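You operate a simulated robot arm through the tools that you are given. There is no shell and no other tool. Be economical: measure what you need, move in short steps, check, and stop when the job is done.

Carry out the task below with a simulated robot arm. There is one attempt and no reset: what you move stays moved.

Task
Run the green-banded nut down its stud, snug it up with its socket and dot the stud's tip.
Fine: socket of the same colour, put back after; blue marker, back in its pot; leave the other studs and nuts. Set down upright: what you pick out, blue marker.

Only the result counts: the job must be done as asked and must still hold three seconds after the hand-in. Knocking over, shifting, dropping, spilling or breaking anything else fails it.

Robot
A 7-joint arm with a two-finger parallel gripper, fixed in place. Base frame: the origin is at the foot of the arm, x ahead of it, y to its left, z up. Units: m, rad, N and s.
With the tool pointing down near the work surface it reaches from about 0.24 to 0.68 m from the base axis. Its first joint turns from -1.152 to 1.152 rad. Payload 2.4 kg.
The TCP is the grasp point between the finger pads, 0.03 m short of the fingertips. In the tool frame z runs along the fingers and y along their closing line. Largest opening 0.094 m; finger width 0.028, thickness 0.01; the body of the gripper, 0.05 by 0.096 m, starts 0.055 m behind the TCP.
Orientation is told as [roll, pitch, yaw] about the base's x, y, z axes, in that order, counted from this pose: with the fingers straight down and closing along the base's y, the tool's x points along the base's -x, its y along +y and its z along -z.

Tools
- The arm moves only by the tool apply_moves. Its argument "targets" is a list of rows, each a list of 7 numbers: the shift along the tool's x, y, z in m, then the turn, a rotation vector about the tool's x, y, z in rad, then the gripper command, from -1 (shut) to 1 (fully open), values between in proportion. In form: [[dx, dy, dz, wx, wy, wz, grip], ...]. A call has 1 to 10 rows; each row is the pose to reach, as a shift and turn from the pose commanded when the call began, along the tool's axes at that moment. Each row takes 0.2 s and may step no farther than 0.05 m and 0.15 rad from the row before; otherwise, or with a gripper value out of range, the whole call is refused. Where a pose cannot be reached the arm comes as near as it can. A force on the tool above 70 N (or 10 N above the force at the start of the call, whichever is more), or a blocked arm, ends the call early, and 0.2 s more pass. The fingers move at their own pace (about 0.153 m/s each) and stop on an object; they squeeze with about 22 N. The grip force told is the motor's: it shows also when the fingers shut on nothing. Time passes only in rows, and 0.2 s behind the last, so rows that repeat a pose let the fingers close. The reply holds the time, the measured pose of the TCP, the force on the tool along the base axes, the opening and the grip force, in the units named above and with some noise, with the torque about the TCP (base axes, N m) and any sound that the robot's microphone picked up, and new pictures: "pictures" is both (left out), scene, wrist or none.
- Cameras (640 x 400 px; columns grow to the right, rows downward): "scene" is fixed at [0.0404, 0.4726, 1.4572]; the picture's right is [-0.75, -0.66, 0.00], its down [-0.28, 0.32, -0.90] and it looks along [0.60, -0.68, -0.43] (base axes); focal length 335 px, centre (320, 200). "wrist" rides on the gripper at [0.076, 0.014, -0.102] in the tool frame; the picture's right is [-0.18, 0.98, 0.00], its down [-0.75, -0.14, -0.64] and it looks along [-0.63, -0.12, 0.77] (tool axes); focal length 243 px, centre (320, 200). There is no depth. A picture from a camera that has moved, and an enlarged one, comes with that camera's place and axes in the base frame and with its lens.
- enlarge(camera, box): a new picture of the part [left, top, right, bottom] of that camera's present view, enlarged. No time passes.
- finish_job(): hands the job in; it is judged then, once.

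Work in short steps. Places have to be worked out from the pictures, the camera data and where the tool is seen: move nearer, look again, correct. Check each grasp and each placing, and mend what went wrong. You have 120 turns and 200 pictures in all, those below and enlarged ones among them. Open the gripper and draw the arm clear of the work before you hand the job in, unless the task says otherwise; then end with one line.

The tools are called after ">>>" as a command line: name --pt "numbers of a row" for each row, then --argument value for the rest, lists and objects as JSON in quotes. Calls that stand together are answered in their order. apply_moves: Moves the arm, as the interface text tells. Its arguments: {"type":"object","properties":{"targets":{"type":"array","items":{"type":"array","items":{"type":"number"}}},"pictures":{"type":"string","enum":["both","scene","wrist","none"]}},"required":["targets"]} The other tools are called the same way: enlarge (camera, box) takes an enlarged picture of a part of a camera's view; finish_job () hands the job in.

At the start:

```text
time_s: 0.0
tcp_pos: [0.3766, -0.129, 1.245]
ee_rot: [0.001, 0.0, -0.002]
contact_force: [0.1, -1.1, -0.4]
ft_torque: [0.0, 0.0, 0.01]
width: 0.0941
gripper_force: 0.1
```

scene: 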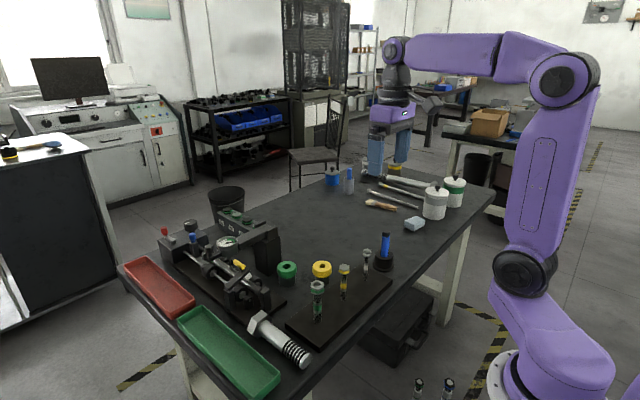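
wrist: 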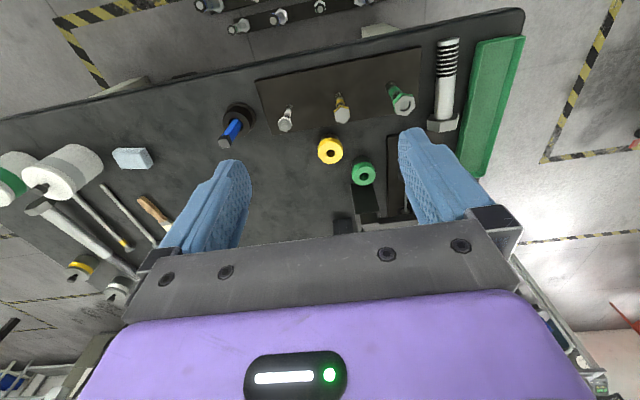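

I look closer at the work board, the sockets and the marker before moving.

>>> enlarge --camera "scene" --box '[240, 200, 440, 360]'

>>> enlarge --camera "wrist" --box '[200, 40, 460, 200]'

```text
2.50 times, centred on (340, 280) of scene
camera zoom: at [0.0404, 0.4726, 1.4572], right [-0.75, -0.66, 0.0], down [-0.28, 0.32, -0.9], along [0.6, -0.68, -0.43], focal length 837 px, centre (270, 0)
```

zoom: 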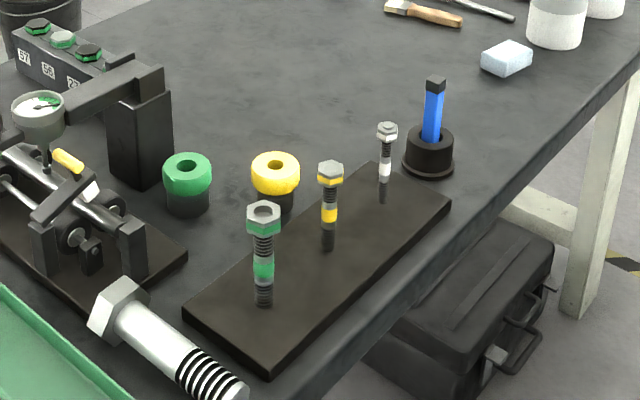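

```text
2.46 times, centred on (330, 120) of wrist
camera zoom: at [0.3004, -0.1145, 1.3476], right [0.18, 0.98, 0.0], down [0.75, -0.14, 0.64], along [0.63, -0.12, -0.77], focal length 597 px, centre (295, 397)
```

zoom: 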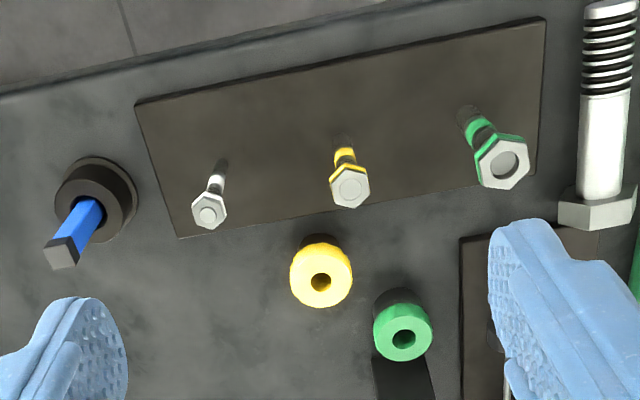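

The green nut is at about (0.466, 0.000, 0.926), the green socket top at about (0.653, -0.073, 0.852) and the marker top at about (0.485, -0.345, 0.905). I move above the green nut for a closer look.

>>> apply_moves --pt "-0.015 0.022 0.032 0 0 0 1" --pt "-0.03 0.043 0.065 0 0 0 1" --pt "-0.045 0.065 0.098 0 0 0 1" --pt "-0.06 0.086 0.13 0 0 0 1" --pt "-0.075 0.108 0.16 0 0 0 1" --pt "-0.09 0.129 0.19 0 0 0 1"

```text
time_s: 1.4
tcp_pos: [0.4698, 0.0007, 1.055]
ee_rot: [0.0, -0.001, -0.001]
contact_force: [0.2, 0.3, -0.2]
ft_torque: [0.02, 0.01, -0.01]
width: 0.0938
gripper_force: 0.0
camera wrist: at [0.3919, 0.0145, 1.1583], right [0.18, 0.98, 0.0], down [0.75, -0.14, 0.64], along [0.63, -0.12, -0.77], focal length 243 px, centre (320, 200)
```

scene: 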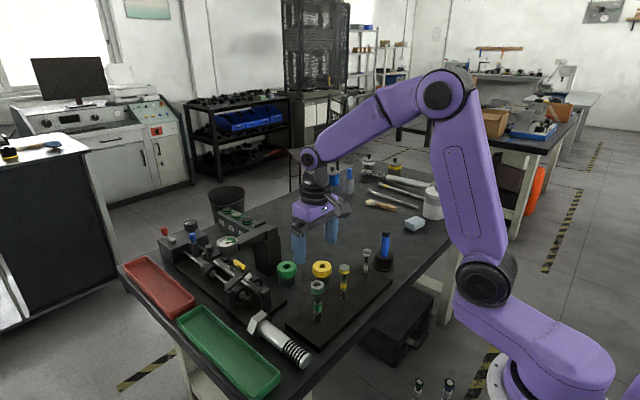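
wrist: 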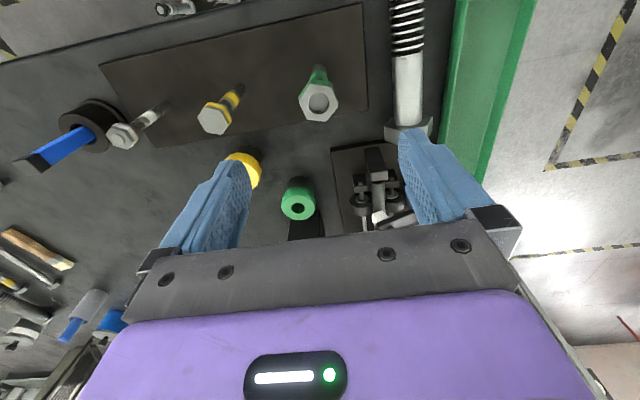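

The nut checks out at about (0.466, -0.001). I look closer at its shape and orientation.

>>> enlarge --camera "wrist" --box '[270, 50, 370, 112]'

>>> enlarge --camera "scene" --box '[270, 255, 370, 330]'

```text
6.40 times, centred on (320, 81) of wrist
camera zoom: at [0.3919, 0.0145, 1.1583], right [0.18, 0.98, 0.0], down [0.75, -0.14, 0.64], along [0.63, -0.12, -0.77], focal length 1553 px, centre (320, 962)
```

zoom: 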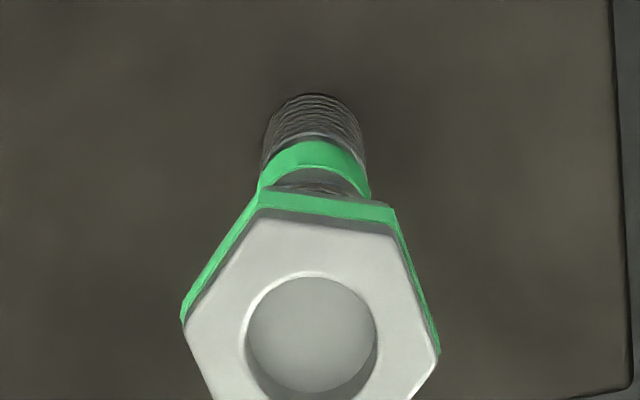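

```text
5.33 times, centred on (320, 292) of scene
camera zoom: at [0.0404, 0.4726, 1.4572], right [-0.75, -0.66, 0.0], down [-0.28, 0.32, -0.9], along [0.6, -0.68, -0.43], focal length 1785 px, centre (320, -293)
```

zoom: 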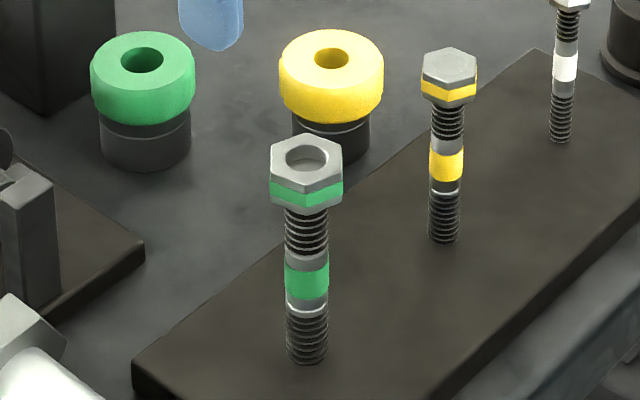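

The nut's flats lie so that the closing line should be turned about 14° CCW (plus 60° steps). I wind the wrist CCW above the nut first, so that there is room for clockwise turning.

>>> apply_moves --pt "0.001 0 0.01 0 0 -0.15 1" --pt "0.002 -0.001 0.02 0 0 -0.3 1" --pt "0.003 -0.001 0.03 0 0 -0.45 1" --pt "0.004 -0.002 0.04 0 0 -0.6 1" --pt "0.004 -0.002 0.05 0 0 -0.75 1" --pt "0.004 -0.002 0.06 0 0 -0.9 1" --pt "0.004 -0.002 0.065 0 0 -1.05 1" --pt "0.004 -0.002 0.07 0 0 -1.2 1" --pt "0.004 -0.002 0.07 0 0 -1.29 1"

```text
time_s: 3.4
tcp_pos: [0.4635, -0.0016, 0.9833]
ee_rot: [0.001, -0.002, 1.294]
contact_force: [-1.4, 0.8, -0.3]
ft_torque: [0.01, 0.01, 0.0]
width: 0.094
gripper_force: 0.1
camera wrist: at [0.4274, -0.0706, 1.088], right [-0.89, 0.45, 0.0], down [0.34, 0.69, 0.64], along [0.29, 0.57, -0.77], focal length 243 px, centre (320, 200)
```

scene: 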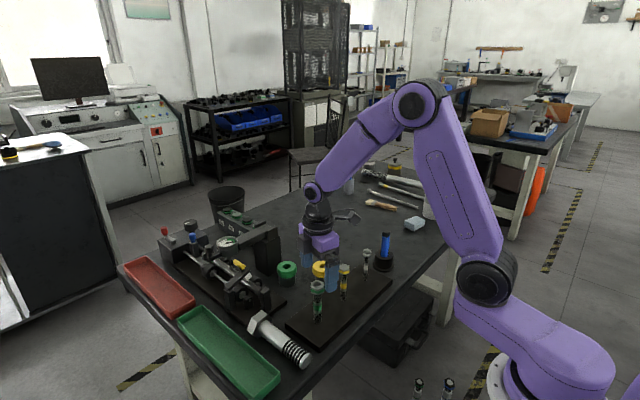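
wrist: 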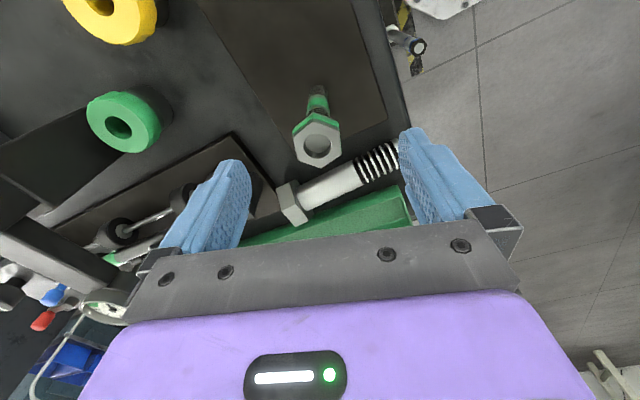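

Aligned with the flats; nut now estimated at (0.466, 0.000). I wind back another 60° to learn the wrist range, with a tiny position correction.

>>> apply_moves --pt "-0.002 -0.002 0 0 0 -0.15 1" --pt "-0.002 -0.002 0 0 0 -0.3 1" --pt "-0.002 -0.002 0 0 0 -0.45 1" --pt "-0.002 -0.002 0 0 0 -0.6 1" --pt "-0.002 -0.002 0 0 0 -0.75 1" --pt "-0.002 -0.002 0 0 0 -0.9 1" --pt "-0.002 -0.002 0 0 0 -1.05 1" --pictures "wrist"

```text
time_s: 5.0
tcp_pos: [0.4649, -0.0015, 0.9853]
ee_rot: [0.0, 0.0, 2.345]
contact_force: [-0.6, -0.8, 0.5]
ft_torque: [-0.04, 0.01, -0.04]
width: 0.094
gripper_force: 0.1
camera wrist: at [0.5079, -0.0654, 1.0877], right [-0.83, -0.55, 0.0], down [-0.43, 0.64, 0.64], along [-0.36, 0.53, -0.77], focal length 243 px, centre (320, 200)
```

wrist: 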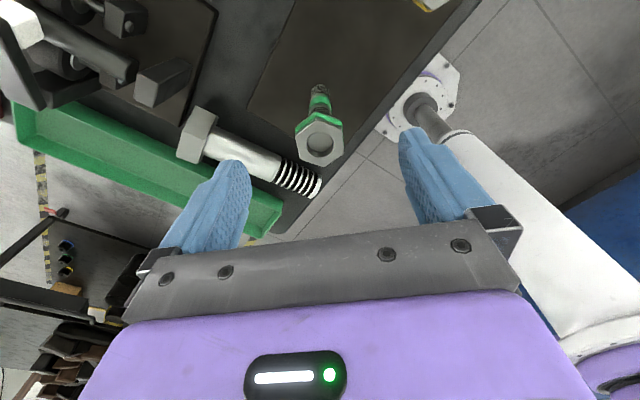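

Closing-axis alignment is good. I descend to the nut with a small forward correction, without closing yet.

>>> apply_moves --pt "-0.001 0 0.02 0 0 0 0.6" --pt "-0.002 0 0.04 0 0 0 0.3" --pt "-0.002 0 0.06 0 0 0 0.2" --pt "-0.002 0 0.06 0 0 0 0.0"

```text
time_s: 6.0
tcp_pos: [0.4661, 0.0014, 0.9235]
ee_rot: [0.0, 0.001, 2.341]
contact_force: [-0.5, 0.7, -0.2]
ft_torque: [-0.01, 0.0, 0.0]
width: 0.047
gripper_force: 0.1
camera wrist: at [0.5074, -0.0636, 1.0272], right [-0.83, -0.55, 0.0], down [-0.42, 0.64, 0.64], along [-0.35, 0.54, -0.77], focal length 243 px, centre (320, 200)
```

scene: 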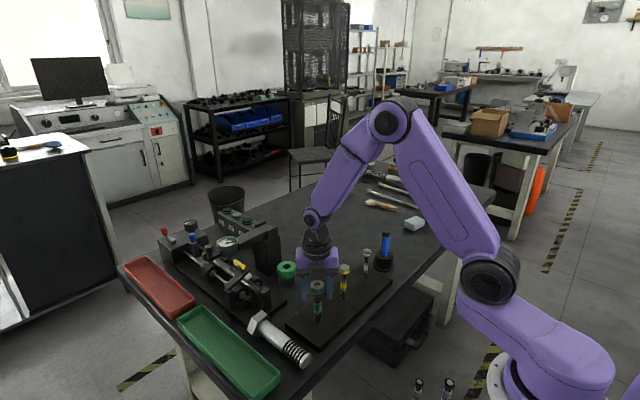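
wrist: 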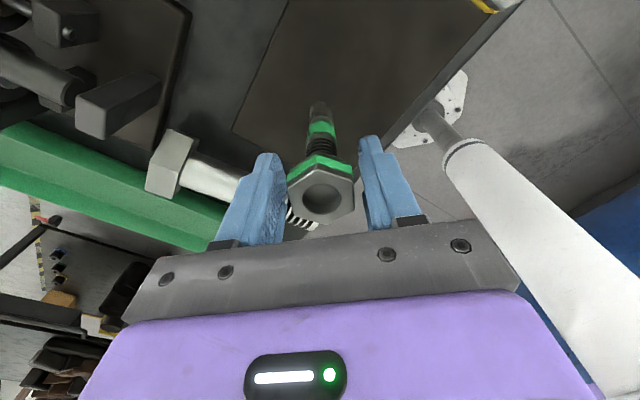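

The nut sits centred between the pads. I close on it.

>>> apply_moves --pt "0 0 0 0 0 0 -1" --pt "0 0 0 0 0 0 -1" --pictures "wrist"

```text
time_s: 6.6
tcp_pos: [0.4643, 0.0005, 0.9244]
ee_rot: [0.003, 0.0, 2.34]
contact_force: [-2.3, -6.3, -3.4]
ft_torque: [0.02, -0.06, 0.01]
width: 0.0338
gripper_force: 22.4
camera wrist: at [0.507, -0.0645, 1.027], right [-0.83, -0.55, 0.0], down [-0.42, 0.64, 0.64], along [-0.35, 0.54, -0.77], focal length 243 px, centre (320, 200)
```

wrist: 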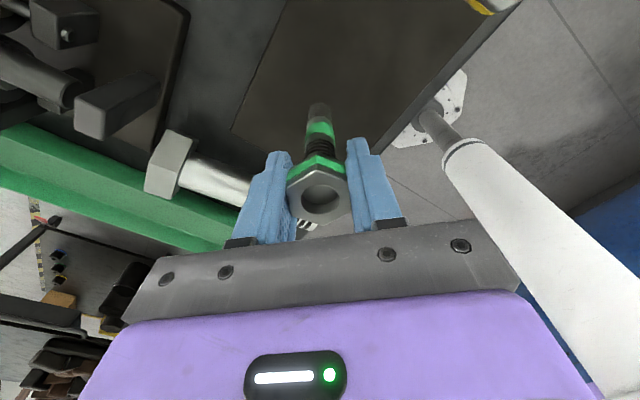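

Gripped at 0.034 m. I turn clockwise 1.5 rad and watch the forces and the nut's height.

>>> apply_moves --pt "0 0 0 0 0 0.15 -1" --pt "0 0 0 0 0 0.3 -1" --pt "0 0 0 0 0 0.45 -1" --pt "0 0 0 0 0 0.6 -1" --pt "0 0 0 0 0 0.75 -1" --pt "0 0 0 0 0 0.9 -1" --pt "0 0 0 0 0 1.05 -1" --pt "0 0 0 0 0 1.2 -1" --pt "0 0 0 0 0 1.35 -1" --pt "0 0 0 0 0 1.5 -1" --pictures "wrist"

```text
time_s: 8.8
tcp_pos: [0.4653, 0.0008, 0.9237]
ee_rot: [0.0, -0.002, 0.836]
contact_force: [14.2, -15.4, -15.1]
ft_torque: [0.11, 0.14, 0.13]
width: 0.0334
gripper_force: 22.6
camera wrist: at [0.4029, -0.0467, 1.0271], right [-0.61, 0.8, 0.0], down [0.61, 0.46, 0.64], along [0.51, 0.39, -0.77], focal length 243 px, centre (320, 200)
```

wrist: 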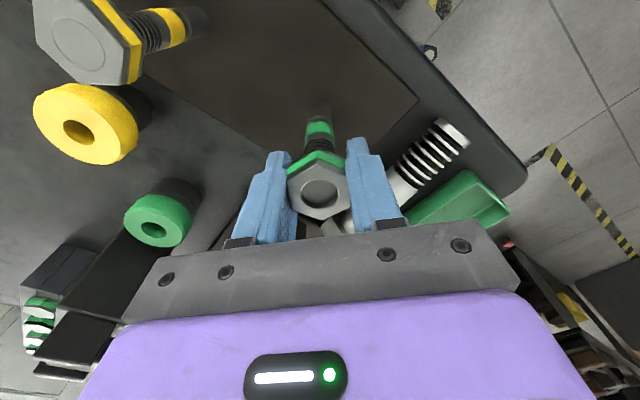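

The nut follows the fingers and pulls the tool down (about −15 N), so it is threading down. The side force says the axis is slightly toward (+x, −y); I correct this and keep turning while following downward.

>>> apply_moves --pt "0.0004 -0.001 0.001 0 0 0.15 -1" --pt "0.0008 -0.002 0.0015 0 0 0.3 -1" --pt "0.0008 -0.002 0.0017 0 0 0.45 -1" --pt "0.0008 -0.002 0.0019 0 0 0.6 -1" --pt "0.0008 -0.002 0.002 0 0 0.75 -1" --pt "0.0008 -0.002 0.0022 0 0 0.9 -1" --pt "0.0008 -0.002 0.0024 0 0 1.05 -1" --pt "0.0008 -0.002 0.0026 0 0 1.2 -1" --pt "0.0008 -0.002 0.0028 0 0 1.35 -1" --pt "0.0008 -0.002 0.003 0 0 1.5 -1" --pictures "wrist"

```text
time_s: 11.0
tcp_pos: [0.4652, -0.0007, 0.9201]
ee_rot: [-0.003, 0.001, -0.663]
contact_force: [3.6, -4.5, -13.3]
ft_torque: [-0.05, -0.25, 0.09]
width: 0.0336
gripper_force: 21.8
camera wrist: at [0.4137, 0.0574, 1.0236], right [0.75, 0.66, 0.0], down [0.51, -0.57, 0.64], along [0.42, -0.48, -0.77], focal length 243 px, centre (320, 200)
```

wrist: 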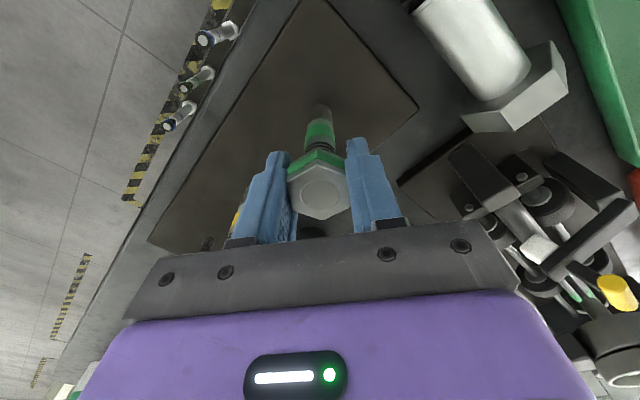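

The stud tip is now flush with the nut top, so the pitch is coarse. I continue another 1.5 rad with more downward follow.

>>> apply_moves --pt "0 0 0.0015 0 0 0.15 -1" --pt "0 0 0.002 0 0 0.3 -1" --pt "0 0 0.0023 0 0 0.45 -1" --pt "0 0 0.0026 0 0 0.6 -1" --pt "0 0 0.003 0 0 0.75 -1" --pt "0 0 0.0033 0 0 0.9 -1" --pt "0 0 0.0036 0 0 1.05 -1" --pt "0 0 0.004 0 0 1.2 -1" --pt "0 0 0.0043 0 0 1.35 -1" --pt "0 0 0.0045 0 0 1.5 -1"

```text
time_s: 13.2
tcp_pos: [0.4642, -0.0002, 0.9159]
ee_rot: [-0.003, 0.0, -2.162]
contact_force: [-4.1, 0.0, -0.8]
ft_torque: [0.03, -0.38, 0.03]
width: 0.0331
gripper_force: 21.8
camera wrist: at [0.5185, 0.0545, 1.0196], right [0.71, -0.7, 0.0], down [-0.54, -0.55, 0.64], along [-0.45, -0.46, -0.77], focal length 243 px, centre (320, 200)
```

scene: 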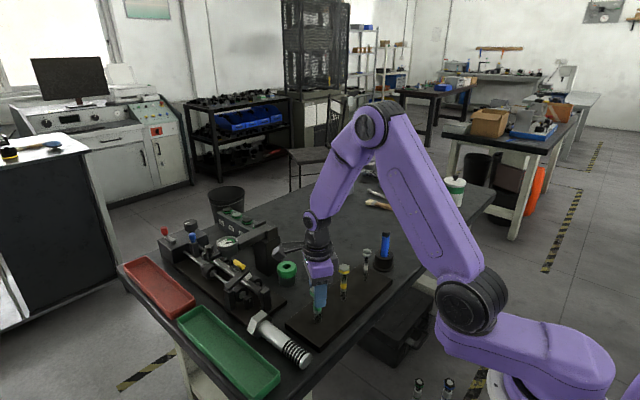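
wrist: 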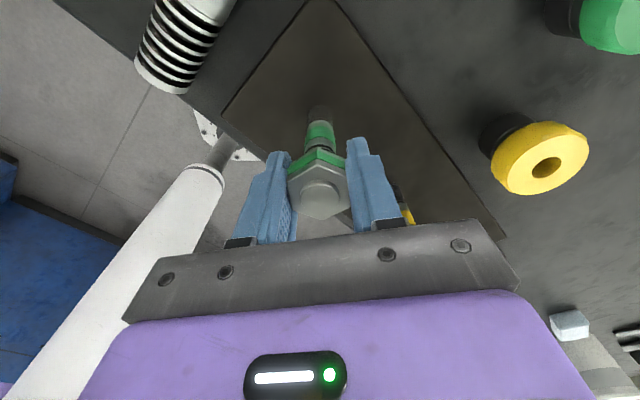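

Force is now balanced and the tip protrudes. I look how far the nut still has to go.

>>> enlarge --camera "wrist" --box '[270, 90, 370, 240]'

>>> enlarge --camera "scene" --box '[280, 260, 360, 330]'

```text
2.67 times, centred on (320, 165) of wrist
camera zoom: at [0.5185, 0.0545, 1.0196], right [0.71, -0.7, 0.0], down [-0.54, -0.55, 0.64], along [-0.45, -0.46, -0.77], focal length 647 px, centre (320, 293)
```

zoom: 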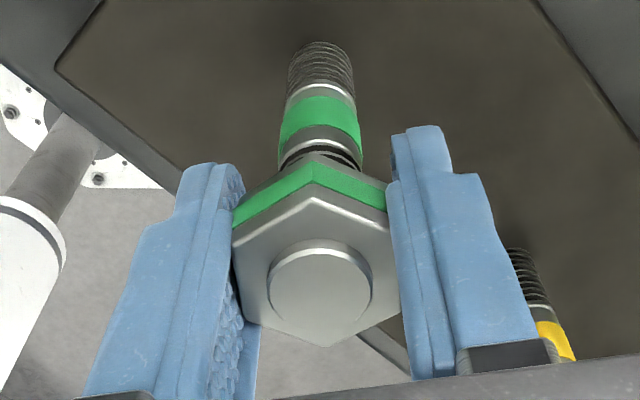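

```text
5.71 times, centred on (320, 295) of scene
camera zoom: at [0.0403, 0.4726, 1.4572], right [-0.75, -0.66, 0.0], down [-0.28, 0.32, -0.9], along [0.6, -0.68, -0.43], focal length 1912 px, centre (320, -343)
```

zoom: 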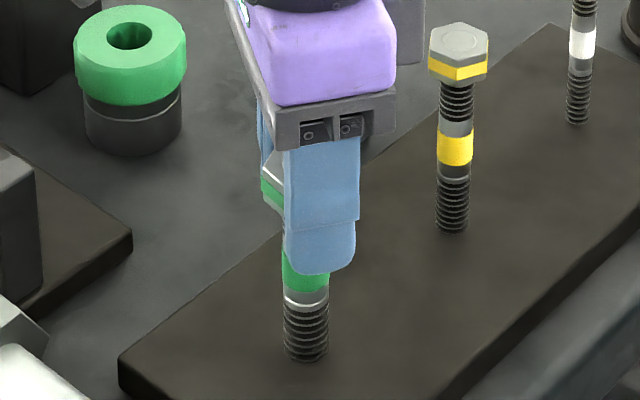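

About 8–10 mm of thread remains above the green collar. I open and wind back CCW 240° around the nut to regrip.

>>> apply_moves --pt "0 0 0 0 0 0 0.2" --pt "0 0 0 0 0 -0.15 0.2" --pt "0 0 0 0 0 -0.3 0.2" --pt "0 0 0 0 0 -0.45 0.2" --pt "0 0 0 0 0 -0.6 0.2" --pt "0 0 0 0 0 -0.75 0.2" --pt "0 0 0 0 0 -0.9 0.2" --pt "0 0 0 0 0 -1.05 0.2" --pt "0 0 0 0 0 -1.2 0.2" --pt "0 0 0 0 0 -1.35 0.2" --pictures "none"

>>> apply_moves --pt "0 0 0 0 0 -0.15 0.2" --pt "0 0 0 0 0 -0.3 0.2" --pt "0 0 0 0 0 -0.45 0.2" --pt "0 0 0 0 0 -0.6 0.2" --pt "0 0 0 0 0 -0.75 0.2" --pt "0 0 0 0 0 -0.9 0.2" --pt "0 0 0 0 0 -1.05 0.2" --pt "0 0 0 0 0 -1.2 0.2" --pt "0 0 0 0 0 -1.35 0.2" --pt "0 0 0 0 0 -1.489 0.2" --pictures "none"

>>> apply_moves --pt "0 0 0 0 0 -0.15 0.2" --pt "0 0 0 0 0 -0.3 0.2" --pt "0 0 0 0 0 -0.45 0.2" --pt "0 0 0 0 0 -0.6 0.2" --pt "0 0 0 0 0 -0.75 0.2" --pt "0 0 0 0 0 -0.9 0.2" --pt "0 0 0 0 0 -1.05 0.2" --pt "0 0 0 0 0 -1.2 0.2" --pt "0 0 0 0 0 -1.35 0.2" --pictures "wrist"

```text
time_s: 15.4
tcp_pos: [0.4652, -0.0012, 0.9169]
ee_rot: [0.0, 0.0, -0.805]
contact_force: [0.0, -0.5, 0.1]
ft_torque: [0.0, 0.04, -0.01]
width: 0.0561
gripper_force: 0.0
```

```text
time_s: 17.6
tcp_pos: [0.4653, -0.002, 0.917]
ee_rot: [0.0, 0.001, 0.682]
contact_force: [-0.5, -1.1, 0.2]
ft_torque: [0.02, 0.02, -0.01]
width: 0.0564
gripper_force: 0.0
```

```text
time_s: 19.6
tcp_pos: [0.4666, -0.0009, 0.9164]
ee_rot: [-0.001, 0.0, 2.034]
contact_force: [0.3, 0.1, -0.5]
ft_torque: [0.04, 0.01, -0.01]
width: 0.0563
gripper_force: 0.0
camera wrist: at [0.4865, -0.0755, 1.0203], right [-0.96, -0.27, 0.0], down [-0.21, 0.74, 0.64], along [-0.18, 0.62, -0.77], focal length 243 px, centre (320, 200)
```

wrist: 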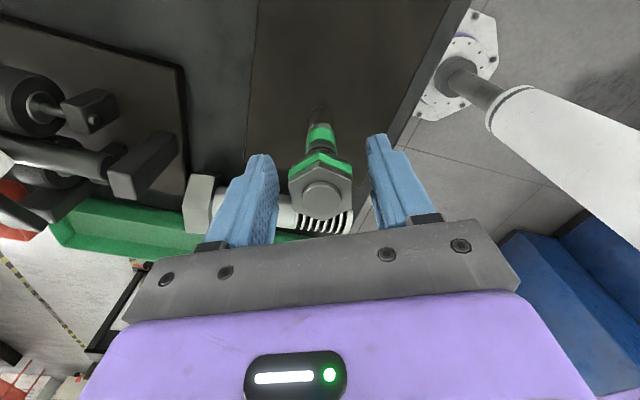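

Well aligned again. I close and continue: 1.35 rad per call, following 1.6 mm/rad down.

>>> apply_moves --pt "0 0 0 0 0 0 -1" --pt "0 0 0 0 0 0 -1" --pt "0 0 0.0002 0 0 0.15 -1" --pt "0 0 0.0005 0 0 0.3 -1" --pt "0 0 0.0007 0 0 0.45 -1" --pt "0 0 0.001 0 0 0.6 -1" --pt "0 0 0.0012 0 0 0.75 -1" --pt "0 0 0.0015 0 0 0.9 -1" --pt "0 0 0.0017 0 0 1.05 -1" --pt "0 0 0.002 0 0 1.2 -1" --pictures "none"

>>> apply_moves --pt "0 0 0.0002 0 0 0.15 -1" --pt "0 0 0.0005 0 0 0.3 -1" --pt "0 0 0.0007 0 0 0.45 -1" --pt "0 0 0.001 0 0 0.6 -1" --pt "0 0 0.0012 0 0 0.75 -1" --pt "0 0 0.0015 0 0 0.9 -1" --pt "0 0 0.0017 0 0 1.05 -1" --pt "0 0 0.002 0 0 1.2 -1" --pt "0 0 0.0022 0 0 1.35 -1" --pt "0 0 0.0024 0 0 1.5 -1" --pictures "wrist"

```text
time_s: 21.8
tcp_pos: [0.4657, -0.0005, 0.9132]
ee_rot: [0.001, 0.002, 0.828]
contact_force: [-9.1, -3.6, -9.3]
ft_torque: [0.03, -0.12, 0.11]
width: 0.0337
gripper_force: 22.4
```

```text
time_s: 24.0
tcp_pos: [0.4657, -0.0009, 0.9131]
ee_rot: [0.0, -0.002, -0.673]
contact_force: [1.1, 5.4, -14.3]
ft_torque: [-0.08, 0.03, 0.08]
width: 0.0335
gripper_force: 22.2
camera wrist: at [0.4139, 0.058, 1.0155], right [0.76, 0.65, 0.0], down [0.5, -0.58, 0.64], along [0.42, -0.49, -0.77], focal length 243 px, centre (320, 200)
```

wrist: 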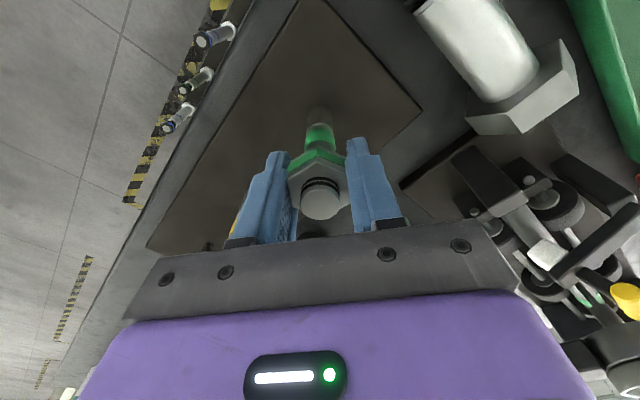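

The tip protrudes further and the nut still pulls down, so it drops faster than I follow. Another 1.5 rad with more follow.

>>> apply_moves --pt "0 0 0.001 0 0 0.15 -1" --pt "0 0 0.0015 0 0 0.3 -1" --pt "0 0 0.002 0 0 0.45 -1" --pt "0 0 0.0023 0 0 0.6 -1" --pt "0 0 0.0026 0 0 0.75 -1" --pt "0 0 0.003 0 0 0.9 -1" --pt "0 0 0.0033 0 0 1.05 -1" --pt "0 0 0.0036 0 0 1.2 -1" --pt "0 0 0.0039 0 0 1.35 -1" --pt "0 0 0.0042 0 0 1.5 -1"

>>> enlarge --camera "wrist" --box '[270, 90, 370, 240]'

```text
time_s: 26.2
tcp_pos: [0.4641, -0.0015, 0.9086]
ee_rot: [-0.001, 0.001, -2.173]
contact_force: [-9.3, 4.9, 15.2]
ft_torque: [0.06, -0.04, 0.03]
width: 0.0336
gripper_force: 22.0
camera wrist: at [0.5191, 0.054, 1.0111], right [0.71, -0.71, 0.0], down [-0.54, -0.54, 0.64], along [-0.45, -0.45, -0.77], focal length 243 px, centre (320, 200)
```

scene: 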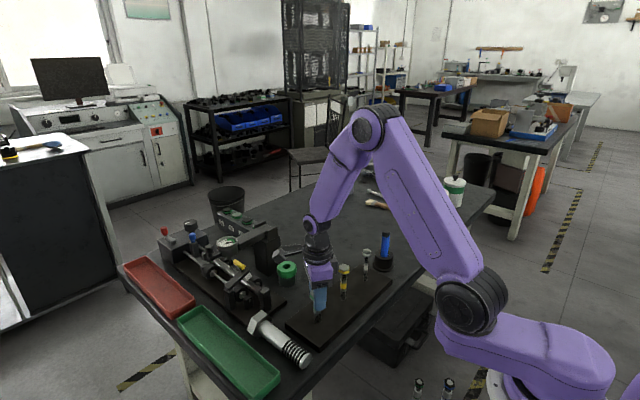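
wrist: 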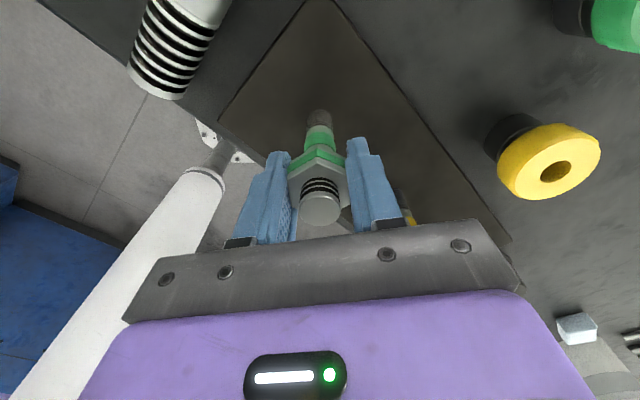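

```text
2.67 times, centred on (320, 165) of wrist
camera zoom: at [0.5191, 0.054, 1.0111], right [0.71, -0.71, 0.0], down [-0.54, -0.54, 0.64], along [-0.45, -0.45, -0.77], focal length 647 px, centre (320, 293)
```

zoom: 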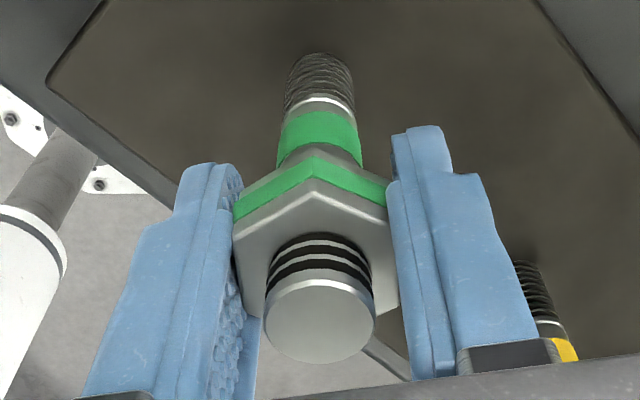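

Very near the collar now, but torque is still low. I open and wind back again for another pass.

>>> apply_moves --pt "0 0 0 0 0 0 0.2" --pt "0 0 0 0 0 -0.15 0.2" --pt "0 0 0 0 0 -0.3 0.2" --pt "0 0 0 0 0 -0.45 0.2" --pt "0 0 0 0 0 -0.6 0.2" --pt "0 0 0 0 0 -0.75 0.2" --pt "0 0 0 0 0 -0.9 0.2" --pt "0 0 0 0 0 -1.05 0.2" --pt "0 0 0 0 0 -1.2 0.2" --pt "0 0 0 0 0 -1.35 0.2" --pictures "none"

>>> apply_moves --pt "0 0 0 0 0 -0.15 0.2" --pt "0 0 0 0 0 -0.3 0.2" --pt "0 0 0 0 0 -0.45 0.2" --pt "0 0 0 0 0 -0.6 0.2" --pt "0 0 0 0 0 -0.75 0.2" --pt "0 0 0 0 0 -0.9 0.2" --pt "0 0 0 0 0 -1.05 0.2" --pt "0 0 0 0 0 -1.2 0.2" --pt "0 0 0 0 0 -1.35 0.2" --pt "0 0 0 0 0 -1.489 0.2" --pictures "none"

>>> apply_moves --pt "0 0 0 0 0 -0.15 0.2" --pt "0 0 0 0 0 -0.3 0.2" --pt "0 0 0 0 0 -0.45 0.2" --pt "0 0 0 0 0 -0.6 0.2" --pt "0 0 0 0 0 -0.75 0.2" --pt "0 0 0 0 0 -0.9 0.2" --pt "0 0 0 0 0 -1.05 0.2" --pt "0 0 0 0 0 -1.2 0.2" --pt "0 0 0 0 0 -1.35 0.2" --pictures "wrist"

```text
time_s: 28.4
tcp_pos: [0.4657, -0.0009, 0.9075]
ee_rot: [-0.001, 0.0, -0.818]
contact_force: [0.5, 0.2, 0.2]
ft_torque: [0.0, 0.01, -0.02]
width: 0.0565
gripper_force: 0.0
```

```text
time_s: 30.6
tcp_pos: [0.466, -0.0011, 0.9074]
ee_rot: [0.002, 0.0, 0.672]
contact_force: [-0.4, 0.2, 0.0]
ft_torque: [0.02, -0.01, 0.0]
width: 0.0564
gripper_force: 0.0
```

```text
time_s: 32.6
tcp_pos: [0.4651, -0.0008, 0.9084]
ee_rot: [0.0, 0.0, 2.022]
contact_force: [0.2, 0.0, -1.0]
ft_torque: [-0.02, -0.03, 0.0]
width: 0.0563
gripper_force: 0.0
camera wrist: at [0.4848, -0.0756, 1.0112], right [-0.96, -0.26, 0.0], down [-0.2, 0.74, 0.64], along [-0.17, 0.62, -0.77], focal length 243 px, centre (320, 200)
```

wrist: 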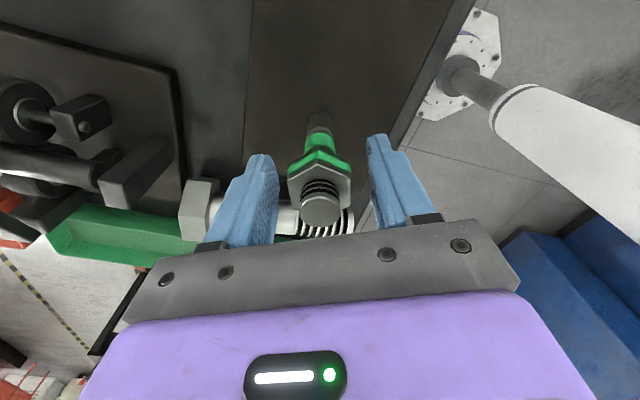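

Now I close and turn slowly, following little, watching torque for seating.

>>> apply_moves --pt "0 0 0 0 0 0 -1" --pt "0 0 0 0 0 0 -1" --pt "0 0 0.0002 0 0 0.15 -1" --pt "0 0 0.0005 0 0 0.3 -1" --pt "0 0 0.0007 0 0 0.45 -1" --pt "0 0 0.001 0 0 0.6 -1" --pt "0 0 0.0012 0 0 0.75 -1" --pt "0 0 0.0015 0 0 0.9 -1" --pt "0 0 0.0017 0 0 1.05 -1" --pt "0 0 0.002 0 0 1.2 -1" --pictures "wrist"

>>> enlarge --camera "wrist" --box '[270, 90, 370, 240]'

```text
time_s: 34.8
tcp_pos: [0.4638, 0.0004, 0.9054]
ee_rot: [0.002, 0.002, 0.817]
contact_force: [-2.2, -2.1, -18.3]
ft_torque: [-0.05, -0.04, 0.09]
width: 0.0333
gripper_force: 22.0
camera wrist: at [0.4017, -0.0463, 1.0093], right [-0.59, 0.81, 0.0], down [0.62, 0.45, 0.64], along [0.52, 0.38, -0.77], focal length 243 px, centre (320, 200)
```

wrist: 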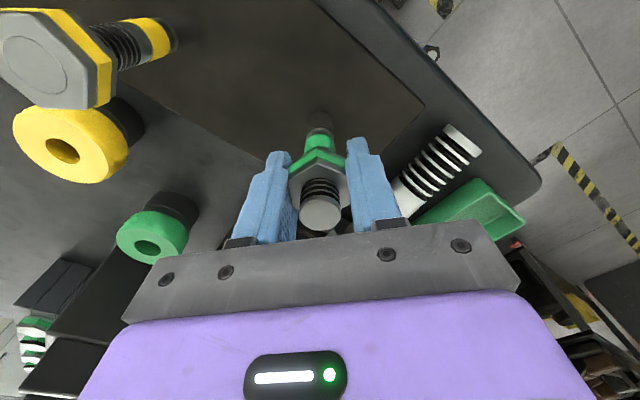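

```text
2.67 times, centred on (320, 165) of wrist
camera zoom: at [0.4017, -0.0463, 1.0093], right [-0.59, 0.81, 0.0], down [0.62, 0.45, 0.64], along [0.52, 0.38, -0.77], focal length 647 px, centre (320, 293)
```

zoom: 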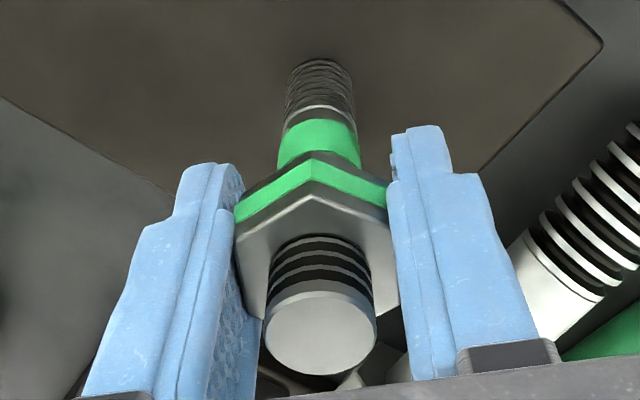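

It still threads freely (−18 N pull). Continue 1.5 rad with more follow.

>>> apply_moves --pt "0 0 0.001 0 0 0.15 -1" --pt "0 0 0.0015 0 0 0.3 -1" --pt "0 0 0.0018 0 0 0.45 -1" --pt "0 0 0.002 0 0 0.6 -1" --pt "0 0 0.0022 0 0 0.75 -1" --pt "0 0 0.0024 0 0 0.9 -1" --pt "0 0 0.0026 0 0 1.05 -1" --pt "0 0 0.0028 0 0 1.2 -1" --pt "0 0 0.003 0 0 1.35 -1" --pt "0 0 0.0032 0 0 1.5 -1" --pictures "wrist"

>>> enlarge --camera "wrist" --box '[270, 90, 370, 240]'

```text
time_s: 37.0
tcp_pos: [0.4649, 0.0007, 0.9024]
ee_rot: [-0.002, 0.001, -0.684]
contact_force: [-10.8, 11.8, -12.5]
ft_torque: [0.04, -0.07, 0.07]
width: 0.0338
gripper_force: 22.3
camera wrist: at [0.4143, 0.0591, 1.0063], right [0.76, 0.65, 0.0], down [0.5, -0.58, 0.64], along [0.41, -0.49, -0.77], focal length 243 px, centre (320, 200)
```

wrist: 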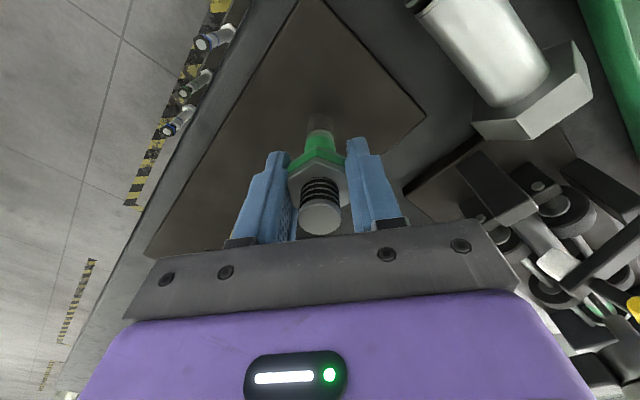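

```text
2.67 times, centred on (320, 165) of wrist
camera zoom: at [0.4143, 0.0591, 1.0063], right [0.76, 0.65, 0.0], down [0.5, -0.58, 0.64], along [0.41, -0.49, -0.77], focal length 647 px, centre (320, 293)
```

zoom: 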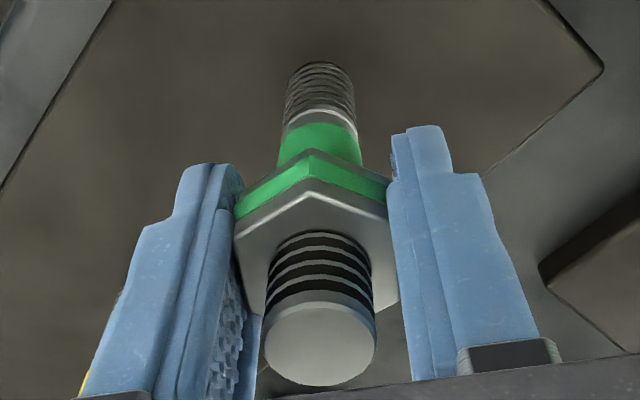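

Still running freely over the band. Continue to the end of this pass.

>>> apply_moves --pt "0 0 0.001 0 0 0.15 -1" --pt "0 0 0.0015 0 0 0.3 -1" --pt "0 0 0.0018 0 0 0.45 -1" --pt "0 0 0.002 0 0 0.6 -1" --pt "0 0 0.0022 0 0 0.75 -1" --pt "0 0 0.0024 0 0 0.9 -1" --pt "0 0 0.0026 0 0 1.05 -1" --pt "0 0 0.0028 0 0 1.2 -1" --pt "0 0 0.003 0 0 1.35 -1" --pt "0 0 0.0032 0 0 1.5 -1" --pictures "wrist"

>>> enlarge --camera "wrist" --box '[270, 90, 370, 240]'

```text
time_s: 39.2
tcp_pos: [0.4646, -0.0004, 0.9001]
ee_rot: [0.001, 0.0, -2.185]
contact_force: [-13.2, 12.7, 13.8]
ft_torque: [0.12, -0.01, 0.15]
width: 0.0345
gripper_force: 21.5
camera wrist: at [0.5194, 0.0527, 1.0035], right [0.7, -0.72, 0.0], down [-0.55, -0.53, 0.64], along [-0.46, -0.45, -0.77], focal length 243 px, centre (320, 200)
```

wrist: 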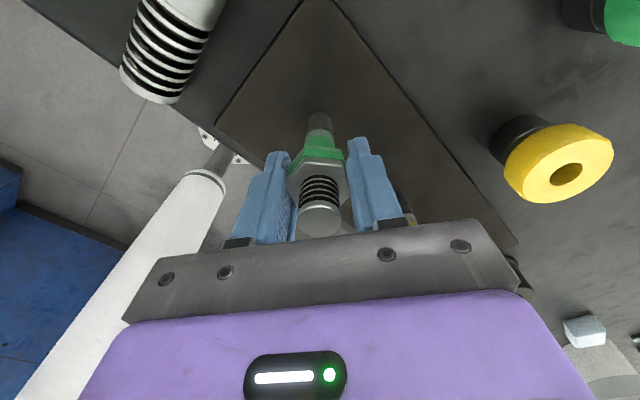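

```text
2.67 times, centred on (320, 165) of wrist
camera zoom: at [0.5194, 0.0527, 1.0035], right [0.7, -0.72, 0.0], down [-0.55, -0.53, 0.64], along [-0.46, -0.45, -0.77], focal length 647 px, centre (320, 293)
```

zoom: 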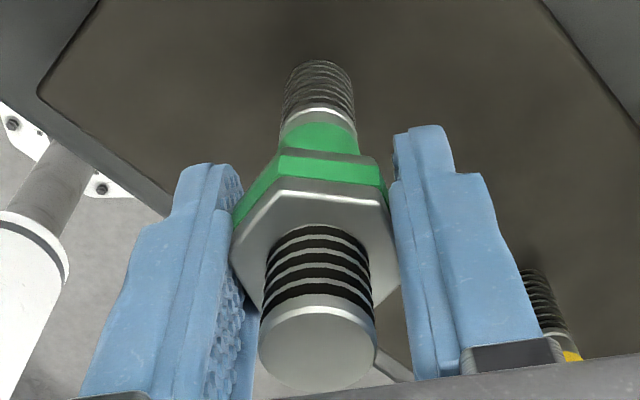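

The grip slipped round the flats on this last turn and torque rose: the nut has reached its seat, finger-tight. I open, rise and unwind to inspect it.

>>> apply_moves --pt "0 0 0 0 0 0 0.2" --pt "0 0 -0.03 0 0 -0.1 0.4" --pt "0 0 -0.07 0 0 -0.2 0.6" --pt "0 0 -0.1 0 0 -0.35 1" --pt "0 0 -0.1 0 0 -0.5 1" --pt "0 0 -0.1 0 0 -0.65 1" --pt "0 0 -0.1 0 0 -0.8 1" --pt "0 0 -0.1 0 0 -0.95 1" --pt "0 0 -0.1 0 0 -1.1 1" --pt "0 0 -0.1 0 0 -1.25 1"

>>> enlarge --camera "scene" --box '[270, 255, 370, 330]'

>>> enlarge --camera "wrist" --box '[270, 60, 370, 160]'

```text
time_s: 41.4
tcp_pos: [0.4649, -0.0014, 0.9991]
ee_rot: [-0.001, -0.001, -0.929]
contact_force: [-0.5, 0.1, 0.9]
ft_torque: [-0.01, -0.02, 0.03]
width: 0.0938
gripper_force: 0.1
camera wrist: at [0.4303, 0.068, 1.1031], right [0.9, 0.44, 0.0], down [0.34, -0.69, 0.64], along [0.28, -0.58, -0.77], focal length 243 px, centre (320, 200)
```

scene: 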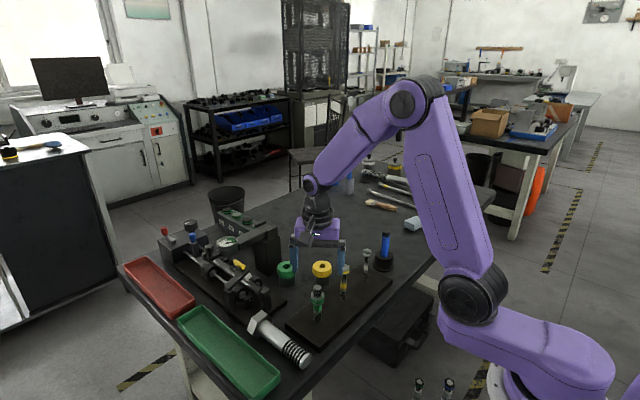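
wrist: 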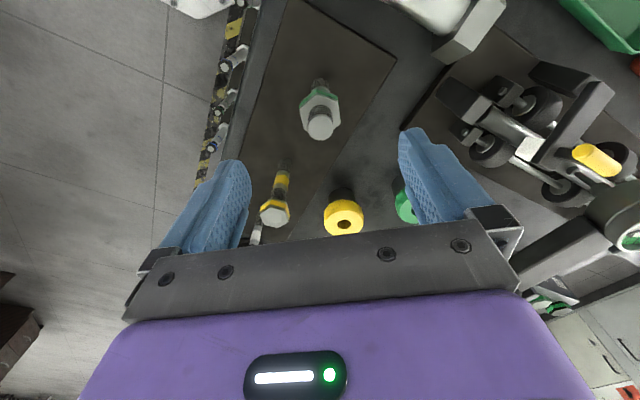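

```text
5.33 times, centred on (320, 292) of scene
camera zoom: at [0.0404, 0.4726, 1.4572], right [-0.75, -0.66, 0.0], down [-0.28, 0.32, -0.9], along [0.6, -0.68, -0.43], focal length 1785 px, centre (320, -293)
```

zoom: 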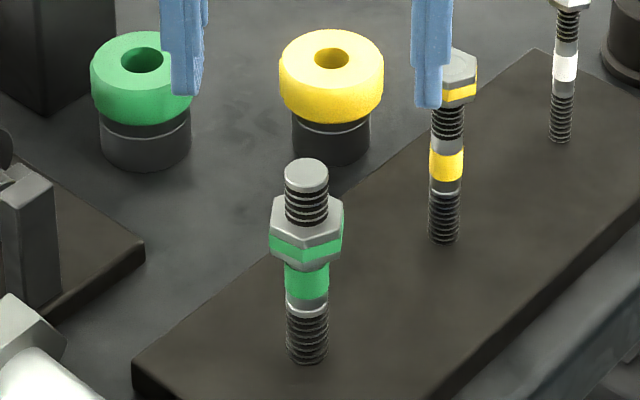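

```text
4.00 times, centred on (320, 110) of wrist
camera zoom: at [0.4303, 0.068, 1.1031], right [0.9, 0.44, 0.0], down [0.34, -0.69, 0.64], along [0.28, -0.58, -0.77], focal length 970 px, centre (320, 560)
```

zoom: 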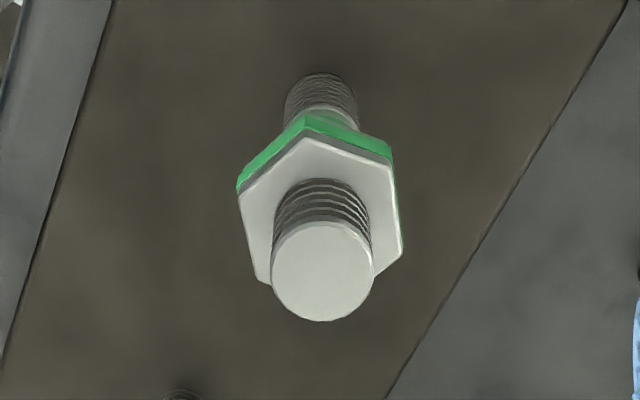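

The nut sits on the green collar with the threaded tip above it. Next I move over the green socket (about (0.653, -0.073)) to look at its surroundings.

>>> apply_moves --pt "-0.02 0.012 0 0 0 -0.15 1" --pt "-0.04 0.024 0 0 0 -0.3 1" --pt "-0.06 0.037 0 0 0 -0.45 1" --pt "-0.08 0.05 0 0 0 -0.6 1" --pt "-0.1 0.062 0 0 0 -0.75 1" --pt "-0.12 0.074 0 0 0 -0.9 1" --pt "-0.14 0.086 0 0 0 -1.05 1" --pt "-0.161 0.098 0 0 0 -1.2 1"

```text
time_s: 43.2
tcp_pos: [0.6406, -0.0716, 0.9989]
ee_rot: [0.001, 0.0, 0.272]
contact_force: [-0.1, -0.2, 0.0]
ft_torque: [0.03, 0.01, 0.02]
width: 0.0943
gripper_force: 0.1
camera wrist: at [0.5622, -0.0791, 1.1029], right [-0.09, 1.0, 0.0], down [0.76, 0.07, 0.64], along [0.64, 0.06, -0.77], focal length 243 px, centre (320, 200)
```

scene: 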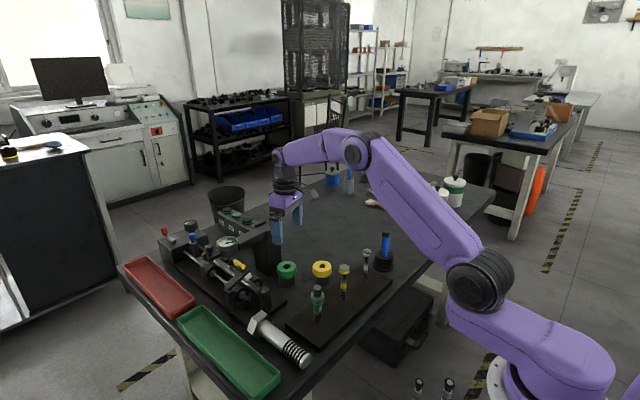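
wrist: 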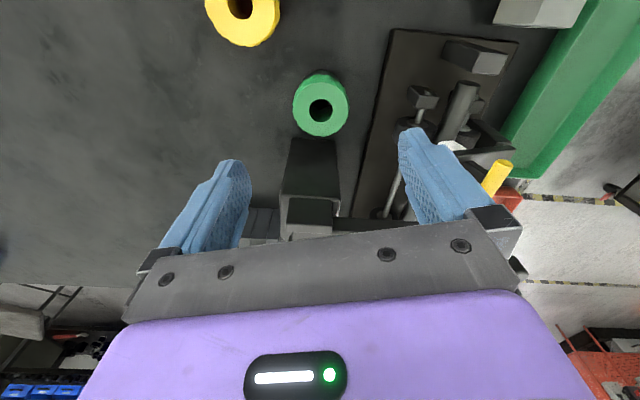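

The fixture column stands just behind the socket (x ≥ 0.71), so I grip with the closing line along y (yaw 0). I descend partway first.

>>> apply_moves --pt "-0.003 -0.001 0.015 0 0 0.1 1" --pt "-0.007 -0.0015 0.035 0 0 0.2 0.8" --pt "-0.0107 -0.0025 0.055 0 0 0.272 0.8" --pt "-0.0107 -0.0025 0.075 0 0 0.272 0.8"

```text
time_s: 44.2
tcp_pos: [0.6505, -0.0707, 0.9243]
ee_rot: [-0.001, 0.001, -0.004]
contact_force: [-0.5, -0.2, 0.0]
ft_torque: [0.02, 0.01, -0.02]
width: 0.0846
gripper_force: 0.0
camera wrist: at [0.5742, -0.0572, 1.0278], right [0.19, 0.98, 0.0], down [0.75, -0.14, 0.64], along [0.63, -0.12, -0.77], focal length 243 px, centre (320, 200)
```

scene: 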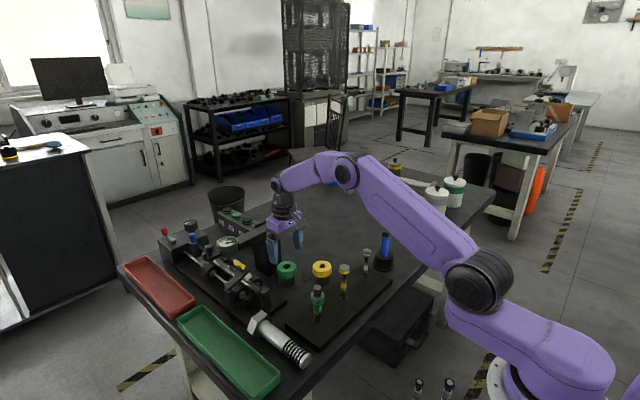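
wrist: 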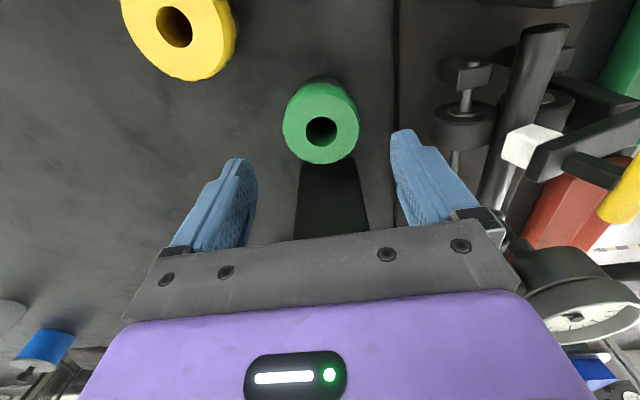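

The socket is centred. I descend to grip its green collar in two steps.

>>> apply_moves --pt "0 0 0.03 0 0 0 0.8" --pt "0 0 0.06 0 0 0 0.8" --pt "0 0 0.08 0 0 0 0.8" --pt "0 0 0.086 0 0 0 0.8"

```text
time_s: 45.2
tcp_pos: [0.6512, -0.0714, 0.8375]
ee_rot: [-0.001, 0.0, -0.004]
contact_force: [0.8, -0.3, -0.8]
ft_torque: [0.02, 0.0, 0.0]
width: 0.0847
gripper_force: 0.0
camera wrist: at [0.5741, -0.0568, 0.9412], right [0.19, 0.98, 0.0], down [0.75, -0.14, 0.64], along [0.63, -0.12, -0.77], focal length 243 px, centre (320, 200)
```

scene: 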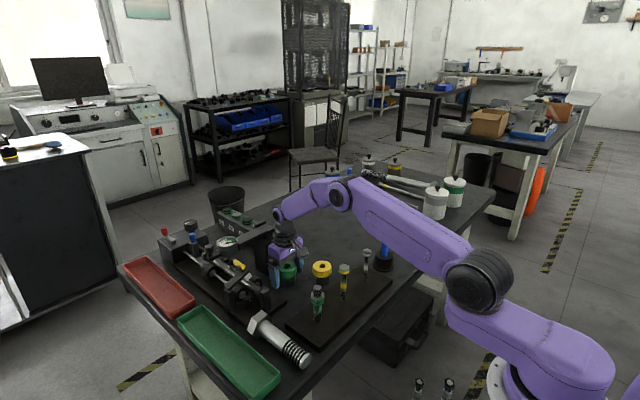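
wrist: 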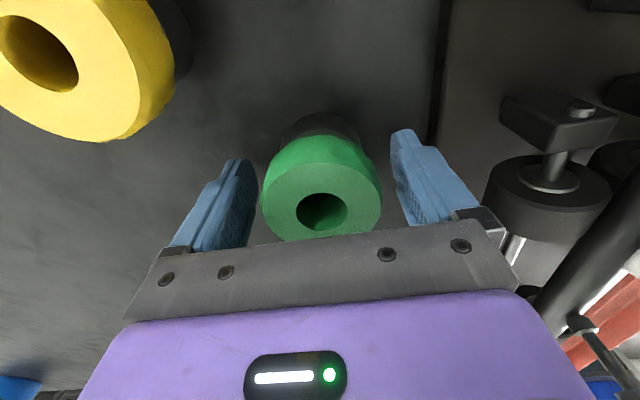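

Collar is between the pads. I close.

>>> apply_moves --pt "0 0 0 0 0 0 -1" --pt "0 0 0 0 0 0 -1" --pt "0 0 0 0 0 0 -1" --pictures "wrist"

```text
time_s: 46.0
tcp_pos: [0.651, -0.0717, 0.8374]
ee_rot: [0.0, 0.0, -0.003]
contact_force: [1.1, 0.5, 0.0]
ft_torque: [0.07, -0.1, 0.02]
width: 0.0574
gripper_force: 22.0
camera wrist: at [0.5741, -0.0567, 0.9413], right [0.19, 0.98, 0.0], down [0.75, -0.14, 0.64], along [0.63, -0.12, -0.77], focal length 243 px, centre (320, 200)
```

wrist: 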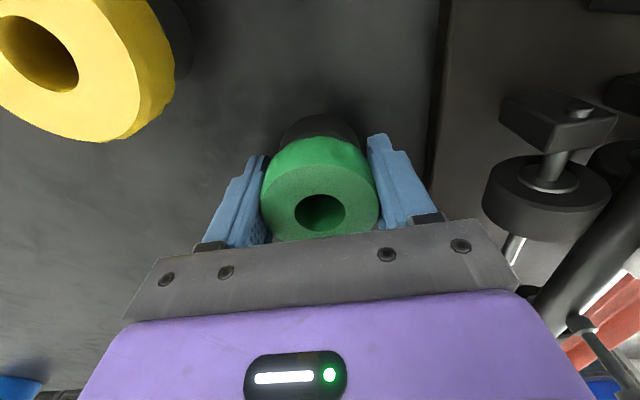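

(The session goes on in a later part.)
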